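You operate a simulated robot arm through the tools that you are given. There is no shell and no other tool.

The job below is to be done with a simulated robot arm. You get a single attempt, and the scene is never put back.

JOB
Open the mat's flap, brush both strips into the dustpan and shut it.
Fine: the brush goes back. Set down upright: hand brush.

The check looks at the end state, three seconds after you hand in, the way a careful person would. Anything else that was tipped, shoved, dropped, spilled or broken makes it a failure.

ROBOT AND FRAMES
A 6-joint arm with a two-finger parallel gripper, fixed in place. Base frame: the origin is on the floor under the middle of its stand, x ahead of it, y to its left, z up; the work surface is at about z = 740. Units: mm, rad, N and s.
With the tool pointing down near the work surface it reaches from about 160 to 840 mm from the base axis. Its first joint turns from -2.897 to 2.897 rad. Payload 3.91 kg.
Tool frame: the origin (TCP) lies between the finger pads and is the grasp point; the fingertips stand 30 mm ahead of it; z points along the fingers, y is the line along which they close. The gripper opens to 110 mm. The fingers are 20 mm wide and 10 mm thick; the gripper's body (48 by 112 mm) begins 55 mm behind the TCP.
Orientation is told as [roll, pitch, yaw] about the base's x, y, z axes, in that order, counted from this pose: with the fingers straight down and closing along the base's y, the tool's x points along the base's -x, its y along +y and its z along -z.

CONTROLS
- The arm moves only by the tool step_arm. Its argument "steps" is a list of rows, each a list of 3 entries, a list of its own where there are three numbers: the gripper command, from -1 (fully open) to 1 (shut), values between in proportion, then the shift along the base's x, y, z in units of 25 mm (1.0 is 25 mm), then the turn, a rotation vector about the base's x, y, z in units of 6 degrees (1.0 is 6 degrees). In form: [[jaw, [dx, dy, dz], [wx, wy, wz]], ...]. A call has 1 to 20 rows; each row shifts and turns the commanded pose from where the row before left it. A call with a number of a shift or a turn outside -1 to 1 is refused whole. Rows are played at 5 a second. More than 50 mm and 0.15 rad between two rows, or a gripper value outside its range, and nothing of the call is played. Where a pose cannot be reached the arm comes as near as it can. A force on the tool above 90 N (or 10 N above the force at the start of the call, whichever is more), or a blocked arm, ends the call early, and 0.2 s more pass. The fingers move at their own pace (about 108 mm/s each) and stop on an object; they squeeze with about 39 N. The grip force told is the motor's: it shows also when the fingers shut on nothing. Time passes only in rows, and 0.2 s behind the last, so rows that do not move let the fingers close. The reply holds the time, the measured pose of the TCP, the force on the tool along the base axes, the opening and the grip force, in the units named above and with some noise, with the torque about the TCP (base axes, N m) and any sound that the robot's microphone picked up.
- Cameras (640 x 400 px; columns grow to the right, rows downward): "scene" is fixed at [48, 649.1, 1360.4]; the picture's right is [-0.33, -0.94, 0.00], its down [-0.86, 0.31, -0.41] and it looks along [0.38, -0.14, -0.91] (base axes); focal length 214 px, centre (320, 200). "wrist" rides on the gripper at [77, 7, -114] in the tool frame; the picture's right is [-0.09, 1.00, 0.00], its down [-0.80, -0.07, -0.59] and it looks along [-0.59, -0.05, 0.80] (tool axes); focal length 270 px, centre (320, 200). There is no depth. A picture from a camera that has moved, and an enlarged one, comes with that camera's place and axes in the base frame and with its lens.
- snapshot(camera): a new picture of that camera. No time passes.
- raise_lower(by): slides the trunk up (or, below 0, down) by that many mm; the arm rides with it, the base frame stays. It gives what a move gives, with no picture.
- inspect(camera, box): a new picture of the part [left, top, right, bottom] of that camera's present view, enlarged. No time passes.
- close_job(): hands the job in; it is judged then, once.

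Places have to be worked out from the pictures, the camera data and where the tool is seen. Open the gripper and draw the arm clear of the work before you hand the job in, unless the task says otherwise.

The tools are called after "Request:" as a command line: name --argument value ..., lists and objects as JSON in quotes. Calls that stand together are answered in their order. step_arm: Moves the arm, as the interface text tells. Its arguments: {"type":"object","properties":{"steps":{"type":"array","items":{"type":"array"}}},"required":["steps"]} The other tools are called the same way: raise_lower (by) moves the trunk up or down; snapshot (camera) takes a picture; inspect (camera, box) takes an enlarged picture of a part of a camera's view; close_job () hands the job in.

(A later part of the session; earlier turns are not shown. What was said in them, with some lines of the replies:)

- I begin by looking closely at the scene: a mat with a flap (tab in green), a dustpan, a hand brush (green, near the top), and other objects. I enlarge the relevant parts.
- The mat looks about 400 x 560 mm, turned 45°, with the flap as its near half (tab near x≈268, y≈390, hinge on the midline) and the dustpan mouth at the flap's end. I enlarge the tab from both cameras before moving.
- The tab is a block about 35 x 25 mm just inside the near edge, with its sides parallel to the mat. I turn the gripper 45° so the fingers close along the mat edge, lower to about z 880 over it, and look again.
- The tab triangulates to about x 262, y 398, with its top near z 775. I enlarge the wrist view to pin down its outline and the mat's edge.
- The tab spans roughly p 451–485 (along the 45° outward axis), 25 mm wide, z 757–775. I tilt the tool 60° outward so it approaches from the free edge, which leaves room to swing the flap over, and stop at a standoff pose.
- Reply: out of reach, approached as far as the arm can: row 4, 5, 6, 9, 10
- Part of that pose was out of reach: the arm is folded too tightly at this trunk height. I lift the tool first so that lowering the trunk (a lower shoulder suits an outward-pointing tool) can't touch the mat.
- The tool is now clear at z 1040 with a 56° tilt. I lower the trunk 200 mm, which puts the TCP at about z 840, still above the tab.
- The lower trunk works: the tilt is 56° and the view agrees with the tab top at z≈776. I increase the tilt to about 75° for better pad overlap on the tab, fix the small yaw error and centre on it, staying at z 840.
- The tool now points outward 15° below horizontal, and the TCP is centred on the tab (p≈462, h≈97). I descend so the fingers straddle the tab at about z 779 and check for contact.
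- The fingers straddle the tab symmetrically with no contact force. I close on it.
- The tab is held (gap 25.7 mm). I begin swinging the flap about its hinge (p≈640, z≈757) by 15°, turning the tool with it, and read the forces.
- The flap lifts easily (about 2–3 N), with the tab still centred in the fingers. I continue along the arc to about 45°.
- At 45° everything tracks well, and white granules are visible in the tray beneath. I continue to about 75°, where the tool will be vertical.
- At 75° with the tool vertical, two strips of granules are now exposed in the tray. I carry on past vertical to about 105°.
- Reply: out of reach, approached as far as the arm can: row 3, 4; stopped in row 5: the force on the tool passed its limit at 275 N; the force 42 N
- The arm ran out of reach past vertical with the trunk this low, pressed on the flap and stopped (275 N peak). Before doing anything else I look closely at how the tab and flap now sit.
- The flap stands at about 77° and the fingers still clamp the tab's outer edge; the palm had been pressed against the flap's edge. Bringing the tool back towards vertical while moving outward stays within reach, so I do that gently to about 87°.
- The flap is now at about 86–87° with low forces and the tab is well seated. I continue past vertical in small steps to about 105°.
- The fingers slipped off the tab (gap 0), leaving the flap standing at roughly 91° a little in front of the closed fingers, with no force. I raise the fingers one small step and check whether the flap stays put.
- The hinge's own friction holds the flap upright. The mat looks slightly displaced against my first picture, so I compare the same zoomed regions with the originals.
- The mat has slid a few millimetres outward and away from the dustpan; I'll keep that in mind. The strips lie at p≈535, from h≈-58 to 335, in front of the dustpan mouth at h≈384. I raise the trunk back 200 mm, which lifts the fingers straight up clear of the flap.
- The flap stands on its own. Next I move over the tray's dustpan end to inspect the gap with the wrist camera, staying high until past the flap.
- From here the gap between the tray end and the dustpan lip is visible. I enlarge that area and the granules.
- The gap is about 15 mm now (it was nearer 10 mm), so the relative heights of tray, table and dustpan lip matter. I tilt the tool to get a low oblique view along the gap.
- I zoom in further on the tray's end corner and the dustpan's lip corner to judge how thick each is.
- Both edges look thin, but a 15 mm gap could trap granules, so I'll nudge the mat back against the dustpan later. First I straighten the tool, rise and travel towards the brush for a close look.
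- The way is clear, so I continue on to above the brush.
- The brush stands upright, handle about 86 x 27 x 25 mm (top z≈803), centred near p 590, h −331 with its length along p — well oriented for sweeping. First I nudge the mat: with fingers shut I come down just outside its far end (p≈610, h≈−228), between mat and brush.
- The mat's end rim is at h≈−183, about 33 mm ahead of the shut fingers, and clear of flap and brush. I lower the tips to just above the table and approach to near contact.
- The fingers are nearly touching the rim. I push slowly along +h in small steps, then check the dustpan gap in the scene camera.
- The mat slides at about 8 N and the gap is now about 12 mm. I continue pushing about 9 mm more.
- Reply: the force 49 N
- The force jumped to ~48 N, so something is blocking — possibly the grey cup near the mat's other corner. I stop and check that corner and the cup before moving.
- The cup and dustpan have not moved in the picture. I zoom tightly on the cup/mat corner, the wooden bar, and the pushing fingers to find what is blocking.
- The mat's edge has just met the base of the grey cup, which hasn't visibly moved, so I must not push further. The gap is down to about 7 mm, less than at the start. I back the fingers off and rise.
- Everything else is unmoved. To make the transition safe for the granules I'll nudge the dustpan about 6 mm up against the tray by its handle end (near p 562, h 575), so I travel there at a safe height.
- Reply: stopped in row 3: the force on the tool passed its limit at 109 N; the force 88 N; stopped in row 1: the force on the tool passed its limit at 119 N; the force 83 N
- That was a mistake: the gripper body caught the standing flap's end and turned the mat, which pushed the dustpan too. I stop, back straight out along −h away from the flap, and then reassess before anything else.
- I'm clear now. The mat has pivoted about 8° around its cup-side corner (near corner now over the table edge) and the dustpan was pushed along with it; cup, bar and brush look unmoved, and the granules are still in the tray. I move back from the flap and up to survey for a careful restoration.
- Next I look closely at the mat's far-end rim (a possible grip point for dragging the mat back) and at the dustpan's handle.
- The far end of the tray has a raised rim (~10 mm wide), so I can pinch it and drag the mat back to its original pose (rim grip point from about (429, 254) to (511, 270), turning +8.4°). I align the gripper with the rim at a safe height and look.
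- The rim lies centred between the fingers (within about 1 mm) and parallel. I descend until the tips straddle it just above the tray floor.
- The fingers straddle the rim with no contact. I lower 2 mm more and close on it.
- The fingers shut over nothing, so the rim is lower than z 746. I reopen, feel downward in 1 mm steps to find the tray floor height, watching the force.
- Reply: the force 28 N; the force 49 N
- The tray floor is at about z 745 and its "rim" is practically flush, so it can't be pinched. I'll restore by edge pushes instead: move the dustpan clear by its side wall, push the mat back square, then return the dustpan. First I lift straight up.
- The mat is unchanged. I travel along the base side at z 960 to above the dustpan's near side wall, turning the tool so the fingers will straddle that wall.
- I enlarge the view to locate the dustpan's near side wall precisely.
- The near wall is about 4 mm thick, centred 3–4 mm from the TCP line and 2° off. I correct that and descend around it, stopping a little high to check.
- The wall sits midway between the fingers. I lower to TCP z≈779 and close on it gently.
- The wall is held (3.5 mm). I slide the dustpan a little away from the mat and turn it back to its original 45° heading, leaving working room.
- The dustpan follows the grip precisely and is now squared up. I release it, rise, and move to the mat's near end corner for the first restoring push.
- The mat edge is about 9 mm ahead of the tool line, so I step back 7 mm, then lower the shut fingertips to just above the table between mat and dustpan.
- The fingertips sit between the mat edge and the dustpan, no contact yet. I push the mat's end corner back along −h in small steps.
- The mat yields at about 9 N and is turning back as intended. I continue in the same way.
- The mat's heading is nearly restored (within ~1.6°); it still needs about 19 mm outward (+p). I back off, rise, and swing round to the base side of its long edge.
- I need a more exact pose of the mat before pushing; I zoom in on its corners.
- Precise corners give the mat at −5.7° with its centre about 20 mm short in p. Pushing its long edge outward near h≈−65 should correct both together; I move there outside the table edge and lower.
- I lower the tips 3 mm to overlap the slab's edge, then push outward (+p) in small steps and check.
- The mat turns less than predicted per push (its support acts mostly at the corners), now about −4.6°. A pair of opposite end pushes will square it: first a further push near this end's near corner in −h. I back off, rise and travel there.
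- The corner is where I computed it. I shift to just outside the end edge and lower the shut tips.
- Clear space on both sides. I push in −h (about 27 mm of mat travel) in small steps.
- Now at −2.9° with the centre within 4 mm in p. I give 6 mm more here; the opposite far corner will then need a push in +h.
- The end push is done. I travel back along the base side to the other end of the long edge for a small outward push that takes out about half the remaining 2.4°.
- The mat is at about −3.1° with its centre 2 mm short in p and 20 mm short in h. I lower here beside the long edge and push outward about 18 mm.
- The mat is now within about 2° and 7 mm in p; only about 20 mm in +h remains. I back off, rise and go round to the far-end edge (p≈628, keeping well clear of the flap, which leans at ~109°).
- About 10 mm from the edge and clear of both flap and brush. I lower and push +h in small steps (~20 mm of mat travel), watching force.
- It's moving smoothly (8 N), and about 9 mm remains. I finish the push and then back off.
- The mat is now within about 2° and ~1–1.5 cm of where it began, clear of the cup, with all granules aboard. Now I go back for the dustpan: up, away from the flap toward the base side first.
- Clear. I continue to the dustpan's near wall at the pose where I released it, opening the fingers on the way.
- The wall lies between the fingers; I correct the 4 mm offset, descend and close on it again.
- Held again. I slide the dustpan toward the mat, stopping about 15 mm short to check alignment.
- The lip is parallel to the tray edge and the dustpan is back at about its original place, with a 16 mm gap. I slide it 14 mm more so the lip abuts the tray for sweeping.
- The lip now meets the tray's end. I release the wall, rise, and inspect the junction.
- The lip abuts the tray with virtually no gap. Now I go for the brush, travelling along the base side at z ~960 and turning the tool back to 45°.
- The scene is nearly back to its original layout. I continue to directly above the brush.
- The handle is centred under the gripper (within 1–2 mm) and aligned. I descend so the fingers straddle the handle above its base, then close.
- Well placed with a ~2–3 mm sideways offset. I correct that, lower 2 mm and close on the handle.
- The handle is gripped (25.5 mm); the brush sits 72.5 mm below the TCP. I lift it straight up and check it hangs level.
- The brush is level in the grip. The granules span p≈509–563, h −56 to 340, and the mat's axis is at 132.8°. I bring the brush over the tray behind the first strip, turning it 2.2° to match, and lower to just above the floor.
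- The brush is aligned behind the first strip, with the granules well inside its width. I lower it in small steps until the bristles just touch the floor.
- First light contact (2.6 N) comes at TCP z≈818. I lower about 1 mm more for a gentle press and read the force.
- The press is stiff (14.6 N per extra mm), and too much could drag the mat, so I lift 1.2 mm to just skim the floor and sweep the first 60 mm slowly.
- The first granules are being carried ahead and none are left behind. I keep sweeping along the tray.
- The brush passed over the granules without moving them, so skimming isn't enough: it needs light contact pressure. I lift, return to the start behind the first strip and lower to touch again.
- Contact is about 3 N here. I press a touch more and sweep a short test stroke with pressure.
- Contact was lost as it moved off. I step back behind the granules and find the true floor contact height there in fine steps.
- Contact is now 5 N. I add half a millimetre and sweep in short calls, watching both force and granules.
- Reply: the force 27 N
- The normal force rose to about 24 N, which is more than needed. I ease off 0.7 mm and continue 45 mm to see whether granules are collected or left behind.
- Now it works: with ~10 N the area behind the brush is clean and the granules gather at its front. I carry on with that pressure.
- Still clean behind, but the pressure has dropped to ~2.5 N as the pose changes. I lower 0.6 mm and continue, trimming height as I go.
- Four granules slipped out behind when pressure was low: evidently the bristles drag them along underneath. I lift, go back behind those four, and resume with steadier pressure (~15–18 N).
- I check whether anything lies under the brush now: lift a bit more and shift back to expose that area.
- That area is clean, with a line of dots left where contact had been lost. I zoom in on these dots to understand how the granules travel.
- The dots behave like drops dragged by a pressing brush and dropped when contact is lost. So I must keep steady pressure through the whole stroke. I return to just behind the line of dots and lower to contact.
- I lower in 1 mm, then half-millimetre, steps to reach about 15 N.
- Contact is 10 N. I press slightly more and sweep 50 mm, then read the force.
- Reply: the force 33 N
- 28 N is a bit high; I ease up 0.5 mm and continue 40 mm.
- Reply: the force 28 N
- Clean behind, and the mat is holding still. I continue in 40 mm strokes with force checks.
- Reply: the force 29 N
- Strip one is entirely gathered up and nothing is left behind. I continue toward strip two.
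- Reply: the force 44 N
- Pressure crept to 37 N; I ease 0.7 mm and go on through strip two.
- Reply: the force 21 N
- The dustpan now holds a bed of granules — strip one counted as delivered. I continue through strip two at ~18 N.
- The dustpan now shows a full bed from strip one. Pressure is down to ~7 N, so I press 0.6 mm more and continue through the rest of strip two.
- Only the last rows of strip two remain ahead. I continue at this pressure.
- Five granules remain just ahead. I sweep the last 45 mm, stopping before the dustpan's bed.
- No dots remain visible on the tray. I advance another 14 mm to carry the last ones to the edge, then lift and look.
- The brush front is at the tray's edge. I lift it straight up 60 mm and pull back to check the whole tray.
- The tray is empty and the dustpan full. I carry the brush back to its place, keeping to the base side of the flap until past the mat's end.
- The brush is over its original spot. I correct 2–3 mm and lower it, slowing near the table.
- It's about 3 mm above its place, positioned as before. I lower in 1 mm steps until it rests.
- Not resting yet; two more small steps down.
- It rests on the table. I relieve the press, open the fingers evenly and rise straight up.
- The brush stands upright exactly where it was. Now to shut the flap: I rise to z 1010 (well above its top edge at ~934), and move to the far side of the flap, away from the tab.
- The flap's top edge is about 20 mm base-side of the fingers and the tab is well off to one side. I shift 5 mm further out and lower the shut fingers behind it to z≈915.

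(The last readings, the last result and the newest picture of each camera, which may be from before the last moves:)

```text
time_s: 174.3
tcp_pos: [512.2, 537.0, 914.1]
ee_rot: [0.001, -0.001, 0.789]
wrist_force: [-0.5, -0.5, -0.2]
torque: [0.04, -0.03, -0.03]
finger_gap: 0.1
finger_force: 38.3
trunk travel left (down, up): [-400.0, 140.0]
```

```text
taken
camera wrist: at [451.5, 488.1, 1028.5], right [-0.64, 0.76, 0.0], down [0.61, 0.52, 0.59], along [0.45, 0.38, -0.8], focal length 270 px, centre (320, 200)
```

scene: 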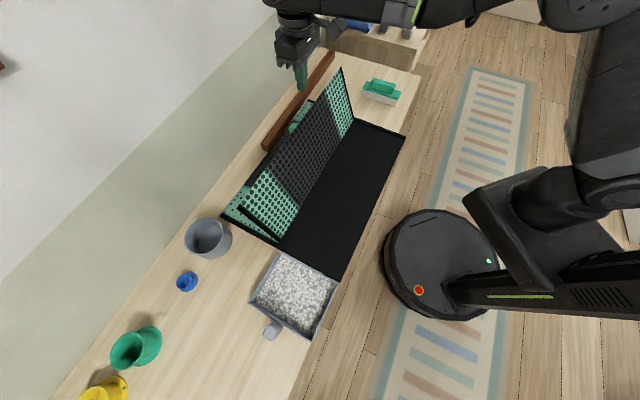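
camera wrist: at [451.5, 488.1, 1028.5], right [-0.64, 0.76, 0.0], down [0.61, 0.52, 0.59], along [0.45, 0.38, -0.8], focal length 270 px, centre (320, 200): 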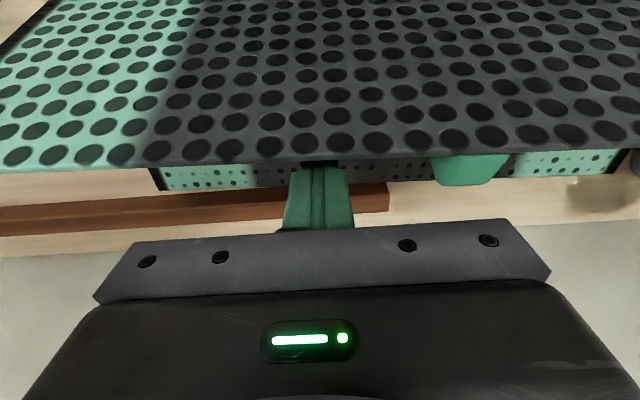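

The fingers are behind the leaning flap. I draw them toward the base in small steps to bring the flap upright, checking force.

Request:
step_arm --steps '[[1, [-0.283, -0.283, 0], [0, 0, 0]], [1, [-0.283, -0.283, 0], [0, 0, 0]], [1, [-0.283, -0.283, 0], [0, 0, 0]], [1, [-0.283, -0.283, 0], [0, 0, 0]], [1, [0, 0, 0], [0, 0, 0]]]'

Request:
inspect --camera "scene" --box '[200, 60, 430, 300]'

```text
time_s: 175.5
tcp_pos: [483.3, 506.3, 913.0]
ee_rot: [0.0, -0.002, 0.789]
wrist_force: [0.0, -0.5, -0.1]
torque: [-0.01, 0.0, -0.03]
finger_gap: 0.0
finger_force: 37.3
trunk travel left (down, up): [-400.0, 140.0]
```

```text
1.67 times, centred on (315, 180) of scene
camera zoom: at [48.0, 649.1, 1360.4], right [-0.33, -0.94, 0.0], down [-0.86, 0.31, -0.41], along [0.38, -0.14, -0.91], focal length 358 px, centre (328, 233)
```

zoom: 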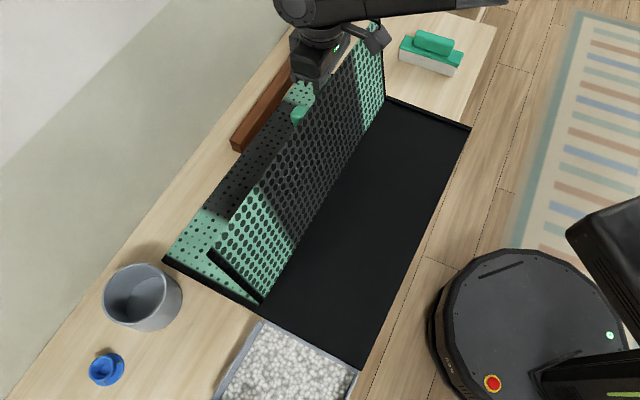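

The flap is swinging up freely. I continue through vertical.

Request:
step_arm --steps '[[1, [-0.283, -0.283, 0], [0, 0, 0]], [1, [-0.283, -0.283, 0], [0, 0, 0]], [1, [-0.283, -0.283, 0], [0, 0, 0]], [1, [-0.283, -0.283, 0], [0, 0, 0]], [1, [-0.283, -0.283, 0], [0, 0, 0]], [1, [0, 0, 0], [0, 0, 0]]]'

Request:
snapshot --camera "wrist"

Request:
inspect --camera "scene" --box '[200, 60, 430, 300]'

```text
time_s: 176.9
tcp_pos: [448.0, 472.3, 913.8]
ee_rot: [0.0, 0.001, 0.789]
wrist_force: [-0.1, -0.2, 0.3]
torque: [0.01, -0.02, -0.02]
finger_gap: 0.0
finger_force: 37.4
trunk travel left (down, up): [-400.0, 140.0]
```

```text
taken
camera wrist: at [387.8, 423.2, 1027.9], right [-0.64, 0.76, 0.0], down [0.61, 0.52, 0.59], along [0.45, 0.38, -0.8], focal length 270 px, centre (320, 200)
```

wrist: 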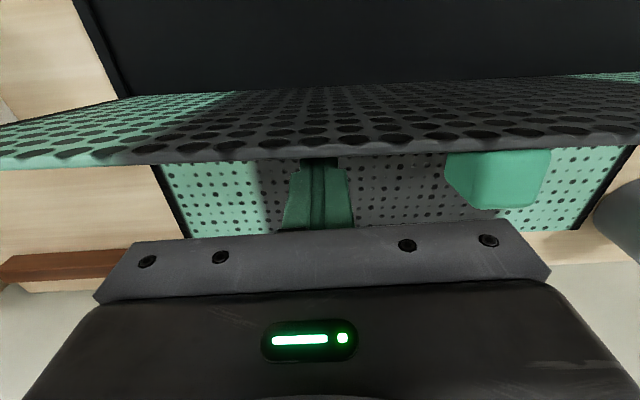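

```text
1.67 times, centred on (315, 180) of scene
camera zoom: at [48.0, 649.1, 1360.4], right [-0.33, -0.94, 0.0], down [-0.86, 0.31, -0.41], along [0.38, -0.14, -0.91], focal length 358 px, centre (328, 233)
```

zoom: 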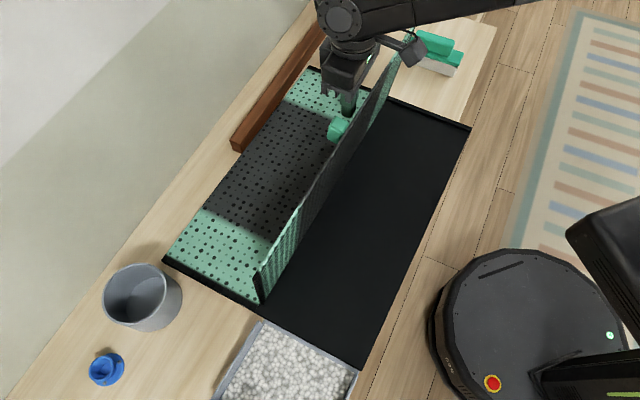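

Past vertical and still smooth. I now follow the flap's arc downward with the fingertips on its top face, first to about 60°.

Request:
step_arm --steps '[[1, [-0.362, -0.362, 0.04], [0, 0, 0]], [1, [-0.368, -0.368, 0.04], [0, 0, 0]], [1, [-0.368, -0.368, 0], [0, 0, 0]], [1, [-0.368, -0.368, -0.06], [0, 0, 0]], [1, [-0.368, -0.368, -0.14], [0, 0, 0]], [1, [0, 0, 0], [0, 0, 0]]]'

Request:
snapshot --camera "wrist"

Request:
inspect --camera "scene" --box '[200, 60, 430, 300]'

```text
time_s: 178.3
tcp_pos: [402.5, 426.8, 910.6]
ee_rot: [0.0, 0.001, 0.787]
wrist_force: [0.5, 0.4, -0.1]
torque: [-0.02, 0.0, -0.01]
finger_gap: 0.0
finger_force: 37.6
trunk travel left (down, up): [-400.0, 140.0]
```

```text
taken
camera wrist: at [341.9, 377.7, 1025.6], right [-0.64, 0.76, 0.0], down [0.61, 0.52, 0.59], along [0.45, 0.38, -0.8], focal length 270 px, centre (320, 200)
```

wrist: 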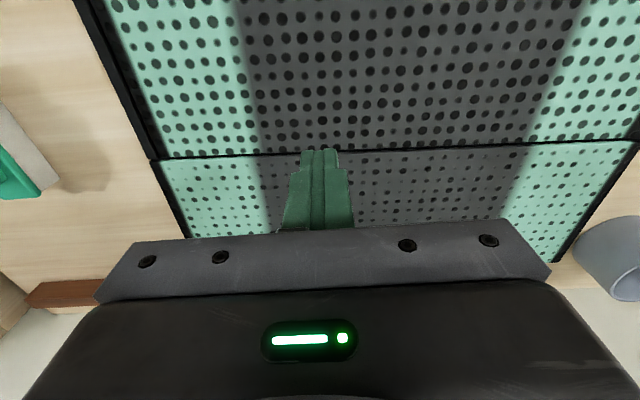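

```text
1.67 times, centred on (315, 180) of scene
camera zoom: at [48.0, 649.1, 1360.4], right [-0.33, -0.94, 0.0], down [-0.86, 0.31, -0.41], along [0.38, -0.14, -0.91], focal length 358 px, centre (328, 233)
```

zoom: 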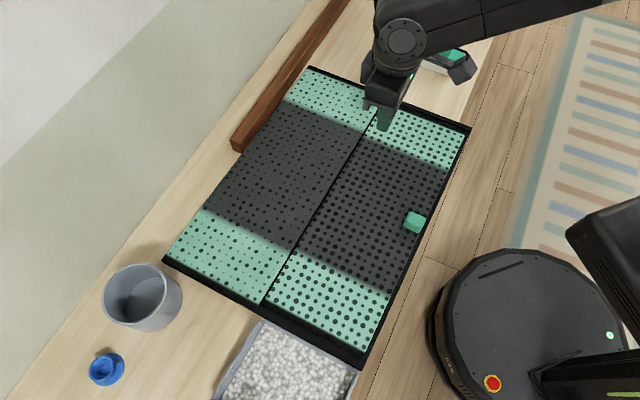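

The flap dropped the rest of the way and lies shut. I rise a little and inspect that it is fully closed and that nothing else changed.

Request:
step_arm --steps '[[1, [0, 0, 0.6], [0, 0, 0]], [1, [-0.6, -0.6, 0.4], [0, 0, 0]], [1, [-0.9, -0.9, 0], [0, 0, 0]], [1, [-0.9, -0.9, 0], [0, 0, 0]], [1, [-0.9, -0.9, 0], [0, 0, 0]], [1, [0, 0, 0], [0, 0, 0]]]'

Request:
snapshot --camera "wrist"

Request:
inspect --camera "scene" --box '[240, 220, 360, 295]'

Request:
inspect --camera "scene" --box '[210, 80, 430, 290]'

Request:
inspect --camera "scene" --box '[60, 200, 360, 400]'

```text
time_s: 179.7
tcp_pos: [320.8, 343.3, 933.6]
ee_rot: [0.0, 0.0, 0.788]
wrist_force: [0.6, 0.7, -0.5]
torque: [-0.01, -0.02, 0.04]
finger_gap: 0.0
finger_force: 37.9
trunk travel left (down, up): [-400.0, 140.0]
```

```text
taken
camera wrist: at [258.8, 294.5, 1047.3], right [-0.64, 0.76, 0.0], down [0.61, 0.52, 0.59], along [0.45, 0.38, -0.8], focal length 270 px, centre (320, 200)
```

wrist: 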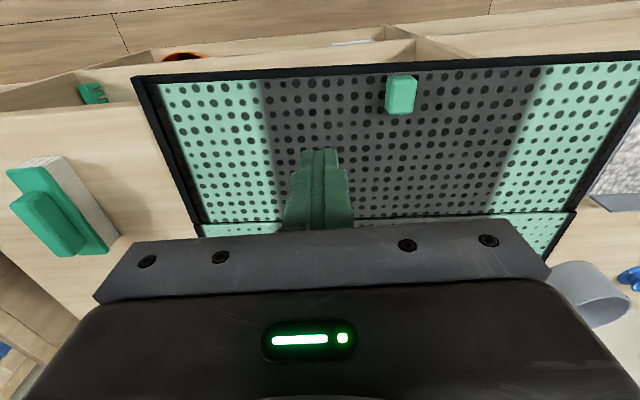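

```text
5.33 times, centred on (300, 258) of scene
camera zoom: at [48.0, 649.1, 1360.4], right [-0.33, -0.94, 0.0], down [-0.86, 0.31, -0.41], along [0.38, -0.14, -0.91], focal length 1144 px, centre (427, -107)
```

zoom: 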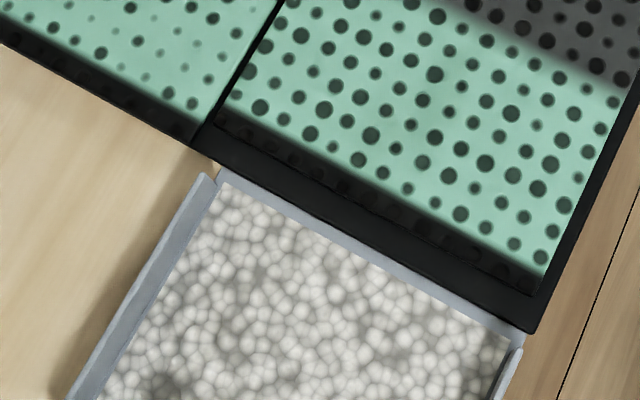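

```text
1.90 times, centred on (320, 185) of scene
camera zoom: at [48.0, 649.1, 1360.4], right [-0.33, -0.94, 0.0], down [-0.86, 0.31, -0.41], along [0.38, -0.14, -0.91], focal length 408 px, centre (320, 229)
```

zoom: 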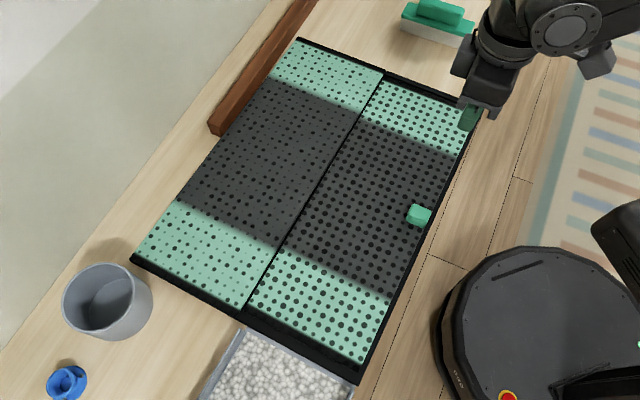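

```text
2.00 times, centred on (210, 300) of scene
camera zoom: at [48.0, 649.1, 1360.4], right [-0.33, -0.94, 0.0], down [-0.86, 0.31, -0.41], along [0.38, -0.14, -0.91], focal length 429 px, centre (540, 0)
```

zoom: 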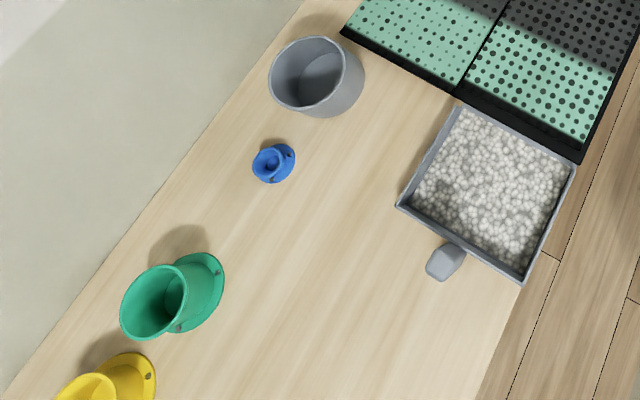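

The flap looks shut, dustpan full, and the cup, small objects, brush and bar are unmoved. To be sure the flap is fully seated I press it gently near its free edge with the shut fingertips.

Request:
step_arm --steps '[[1, [0, 0, -1], [0, 0, 0]], [1, [0, 0, -1], [0, 0, 0]], [1, [0, 0, -1], [0, 0, 0]], [1, [0, 0, -1], [0, 0, 0]], [1, [0, 0, -1], [0, 0, 0]], [1, [0, 0, -0.4], [0, 0, 0]], [1, [0, 0, 0], [0, 0, 0]]]'

Request:
snapshot --camera "wrist"

```text
time_s: 181.3
tcp_pos: [319.9, 341.2, 799.9]
ee_rot: [-0.001, 0.0, 0.789]
wrist_force: [0.4, 0.1, -0.2]
torque: [-0.01, -0.04, -0.05]
finger_gap: 0.1
finger_force: 38.0
trunk travel left (down, up): [-400.0, 140.0]
```

```text
taken
camera wrist: at [258.8, 292.3, 914.5], right [-0.64, 0.76, 0.0], down [0.61, 0.52, 0.59], along [0.45, 0.38, -0.8], focal length 270 px, centre (320, 200)
```

wrist: 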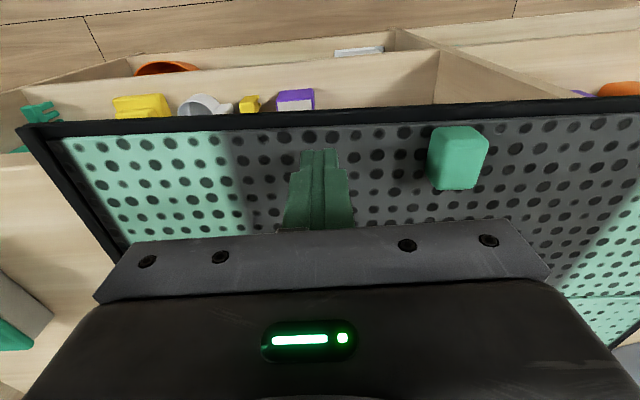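

Request:
step_arm --steps '[[1, [0, 0, -0.2], [0, 0, 0]], [1, [0, 0, -0.12], [0, 0, 0]], [1, [0, 0, -0.08], [0, 0, 0]], [1, [0, 0, 0], [0, 0, 0]]]'

```text
time_s: 182.3
tcp_pos: [320.5, 342.1, 791.3]
ee_rot: [-0.001, -0.001, 0.788]
wrist_force: [-0.7, -0.3, 0.1]
torque: [-0.01, -0.01, -0.03]
finger_gap: 0.0
finger_force: 37.6
trunk travel left (down, up): [-400.0, 140.0]
```

No contact at tip z≈761, so the flap top is lower than that. I go down in small steps until it touches.

Request:
step_arm --steps '[[1, [0, 0, -0.06], [0, 0, 0]], [1, [0, 0, -0.06], [0, 0, 0]], [1, [0, 0, 0], [0, 0, 0]]]'

Request:
step_arm --steps '[[1, [0, 0, -0.06], [0, 0, 0]], [1, [0, 0, 0], [0, 0, 0]]]'

Request:
step_arm --steps '[[1, [0, 0, -0.06], [0, 0, 0]], [1, [0, 0, 0], [0, 0, 0]]]'

```text
time_s: 183.1
tcp_pos: [321.7, 343.8, 789.6]
ee_rot: [0.0, 0.0, 0.788]
wrist_force: [-0.1, 0.5, -0.3]
torque: [-0.03, 0.0, -0.01]
finger_gap: 0.0
finger_force: 37.9
trunk travel left (down, up): [-400.0, 140.0]
```

```text
time_s: 183.7
tcp_pos: [320.5, 343.1, 787.2]
ee_rot: [0.001, 0.0, 0.789]
wrist_force: [0.0, 0.1, 0.0]
torque: [-0.01, 0.02, 0.01]
finger_gap: 0.0
finger_force: 37.9
trunk travel left (down, up): [-400.0, 140.0]
```

```text
time_s: 184.3
tcp_pos: [319.5, 344.1, 786.9]
ee_rot: [0.0, 0.0, 0.789]
wrist_force: [0.0, -0.4, -0.8]
torque: [0.0, 0.0, 0.04]
finger_gap: 0.2
finger_force: 37.8
trunk travel left (down, up): [-400.0, 140.0]
```

Still free at tip z≈756; I continue one small step at a time.

Request:
step_arm --steps '[[1, [0, 0, -0.06], [0, 0, 0]], [1, [0, 0, 0], [0, 0, 0]]]'

Request:
step_arm --steps '[[1, [0, 0, -0.04], [0, 0, 0]], [1, [0, 0, 0], [0, 0, 0]]]'

Request:
step_arm --steps '[[1, [0, 0, -0.04], [0, 0, 0]], [1, [0, 0, 0], [0, 0, 0]]]'

```text
time_s: 184.9
tcp_pos: [319.2, 344.1, 783.7]
ee_rot: [-0.001, -0.001, 0.79]
wrist_force: [0.0, -0.4, -0.4]
torque: [0.0, -0.01, -0.03]
finger_gap: 0.0
finger_force: 37.5
trunk travel left (down, up): [-400.0, 140.0]
```

```text
time_s: 185.5
tcp_pos: [318.9, 343.9, 782.5]
ee_rot: [0.001, 0.0, 0.789]
wrist_force: [0.1, 0.3, -0.2]
torque: [0.02, 0.03, 0.04]
finger_gap: 0.3
finger_force: 38.3
trunk travel left (down, up): [-400.0, 140.0]
```

```text
time_s: 186.1
tcp_pos: [319.3, 344.1, 781.7]
ee_rot: [0.0, -0.002, 0.788]
wrist_force: [0.2, 0.1, 10.0]
torque: [0.05, -0.02, -0.09]
finger_gap: 0.0
finger_force: 37.4
trunk travel left (down, up): [-400.0, 140.0]
```

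Firm contact at z≈752 with 10 N: the flap is seated flat and shut. I lift away, open the gripper and withdraw the arm up and toward the base.

Request:
step_arm --steps '[[1, [0, 0, 0.5], [0, 0, 0]], [0, [0, 0, 1], [0, 0, 0]], [-1, [0, 0, 1], [0, 0, 0]], [-1, [0, 0, 1], [0, 0, 0]], [-1, [0, 0, 1], [0, 0, 0]], [-1, [0, 0, 1], [0, 0, 0]], [-1, [0, 0, 1], [0, 0, 0]], [-1, [0, 0, 1], [0, 0, 0]], [-1, [-0.4, -0.6, 1], [0, 0, 0]], [-1, [-0.4, -0.6, 1], [0, 0, 0]], [-1, [-0.4, -0.6, 1], [0, 0, 0]], [-1, [-0.4, -0.6, 0.5], [0, 0, 0]], [-1, [0, 0, 0], [0, 0, 0]]]'

Request:
snapshot --camera "scene"

Request:
inspect --camera "scene" --box '[200, 60, 430, 360]'

Request:
snapshot --camera "wrist"

```text
time_s: 188.9
tcp_pos: [278.6, 285.7, 1057.0]
ee_rot: [-0.001, 0.001, 0.788]
wrist_force: [0.7, -0.3, -0.2]
torque: [0.03, 0.0, 0.0]
finger_gap: 110.0
finger_force: 0.1
trunk travel left (down, up): [-400.0, 140.0]
```

```text
taken
```

scene: 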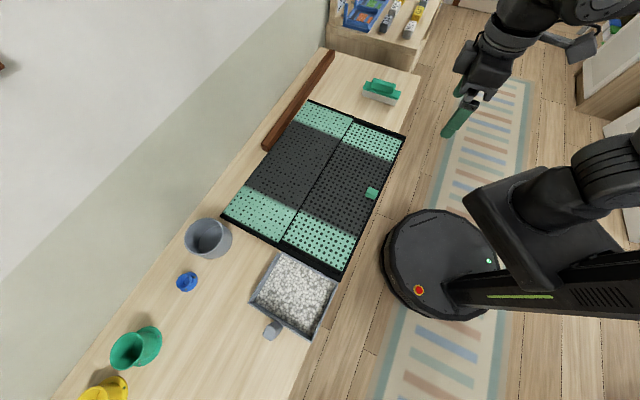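

```text
1.33 times, centred on (315, 210) of scene
camera zoom: at [48.0, 649.1, 1360.4], right [-0.33, -0.94, 0.0], down [-0.86, 0.31, -0.41], along [0.38, -0.14, -0.91], focal length 286 px, centre (327, 187)
```

zoom: 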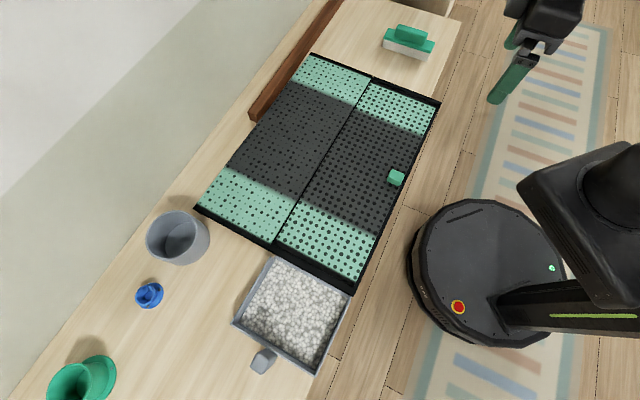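

```text
taken
camera wrist: at [217.7, 236.3, 1171.5], right [-0.64, 0.76, 0.0], down [0.61, 0.52, 0.59], along [0.45, 0.38, -0.8], focal length 270 px, centre (320, 200)
```

wrist: 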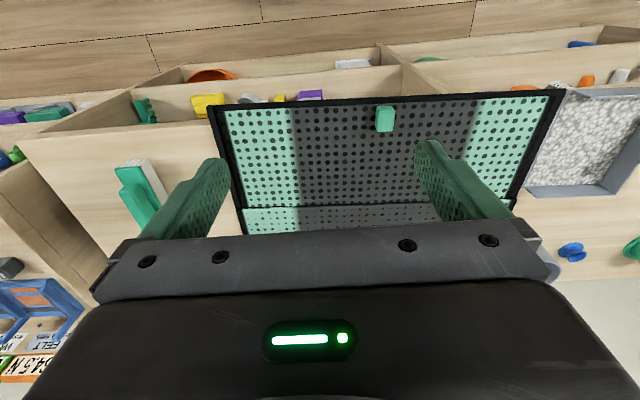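

The final view shows the flap shut, both strips in the dustpan and the brush upright in its place. The cup, bar and small items are where they started, and the mat and dustpan are within 1–2 cm of theirs. The gripper is open and clear, so I hand in.

Request:
close_job

```text
The job is handed in.
```

The job is done and handed in. Both strips are in the dustpan, the flap is shut, and the hand brush stands upright back in its place. The gripper is open and the arm is clear of the work.

Some things did not go cleanly along the way:

- **Mat and dustpan knocked:** While travelling, the gripper body caught the standing flap. That swung the mat about 8° and pushed the dustpan along with it. I pushed both back in steps. The mat ended about 2° off and at most 18 mm from its starting position. The dustpan ended about 12 mm closer to the mat, because I left its lip against the tray.
- **High force while opening:** The arm ran out of reach while opening the flap and briefly pressed on it with up to 275 N. The fingers then slipped off the tab. The flap stayed standing and its hinge still worked normally.
- **Flap fell shut:** On closing, the flap dropped the last part of the way by itself. I pressed it afterwards, and it is seated flat.

The grey cup, the wooden bar and the small objects look unmoved in the pictures. I saw no granules left on the tray after the sweep.
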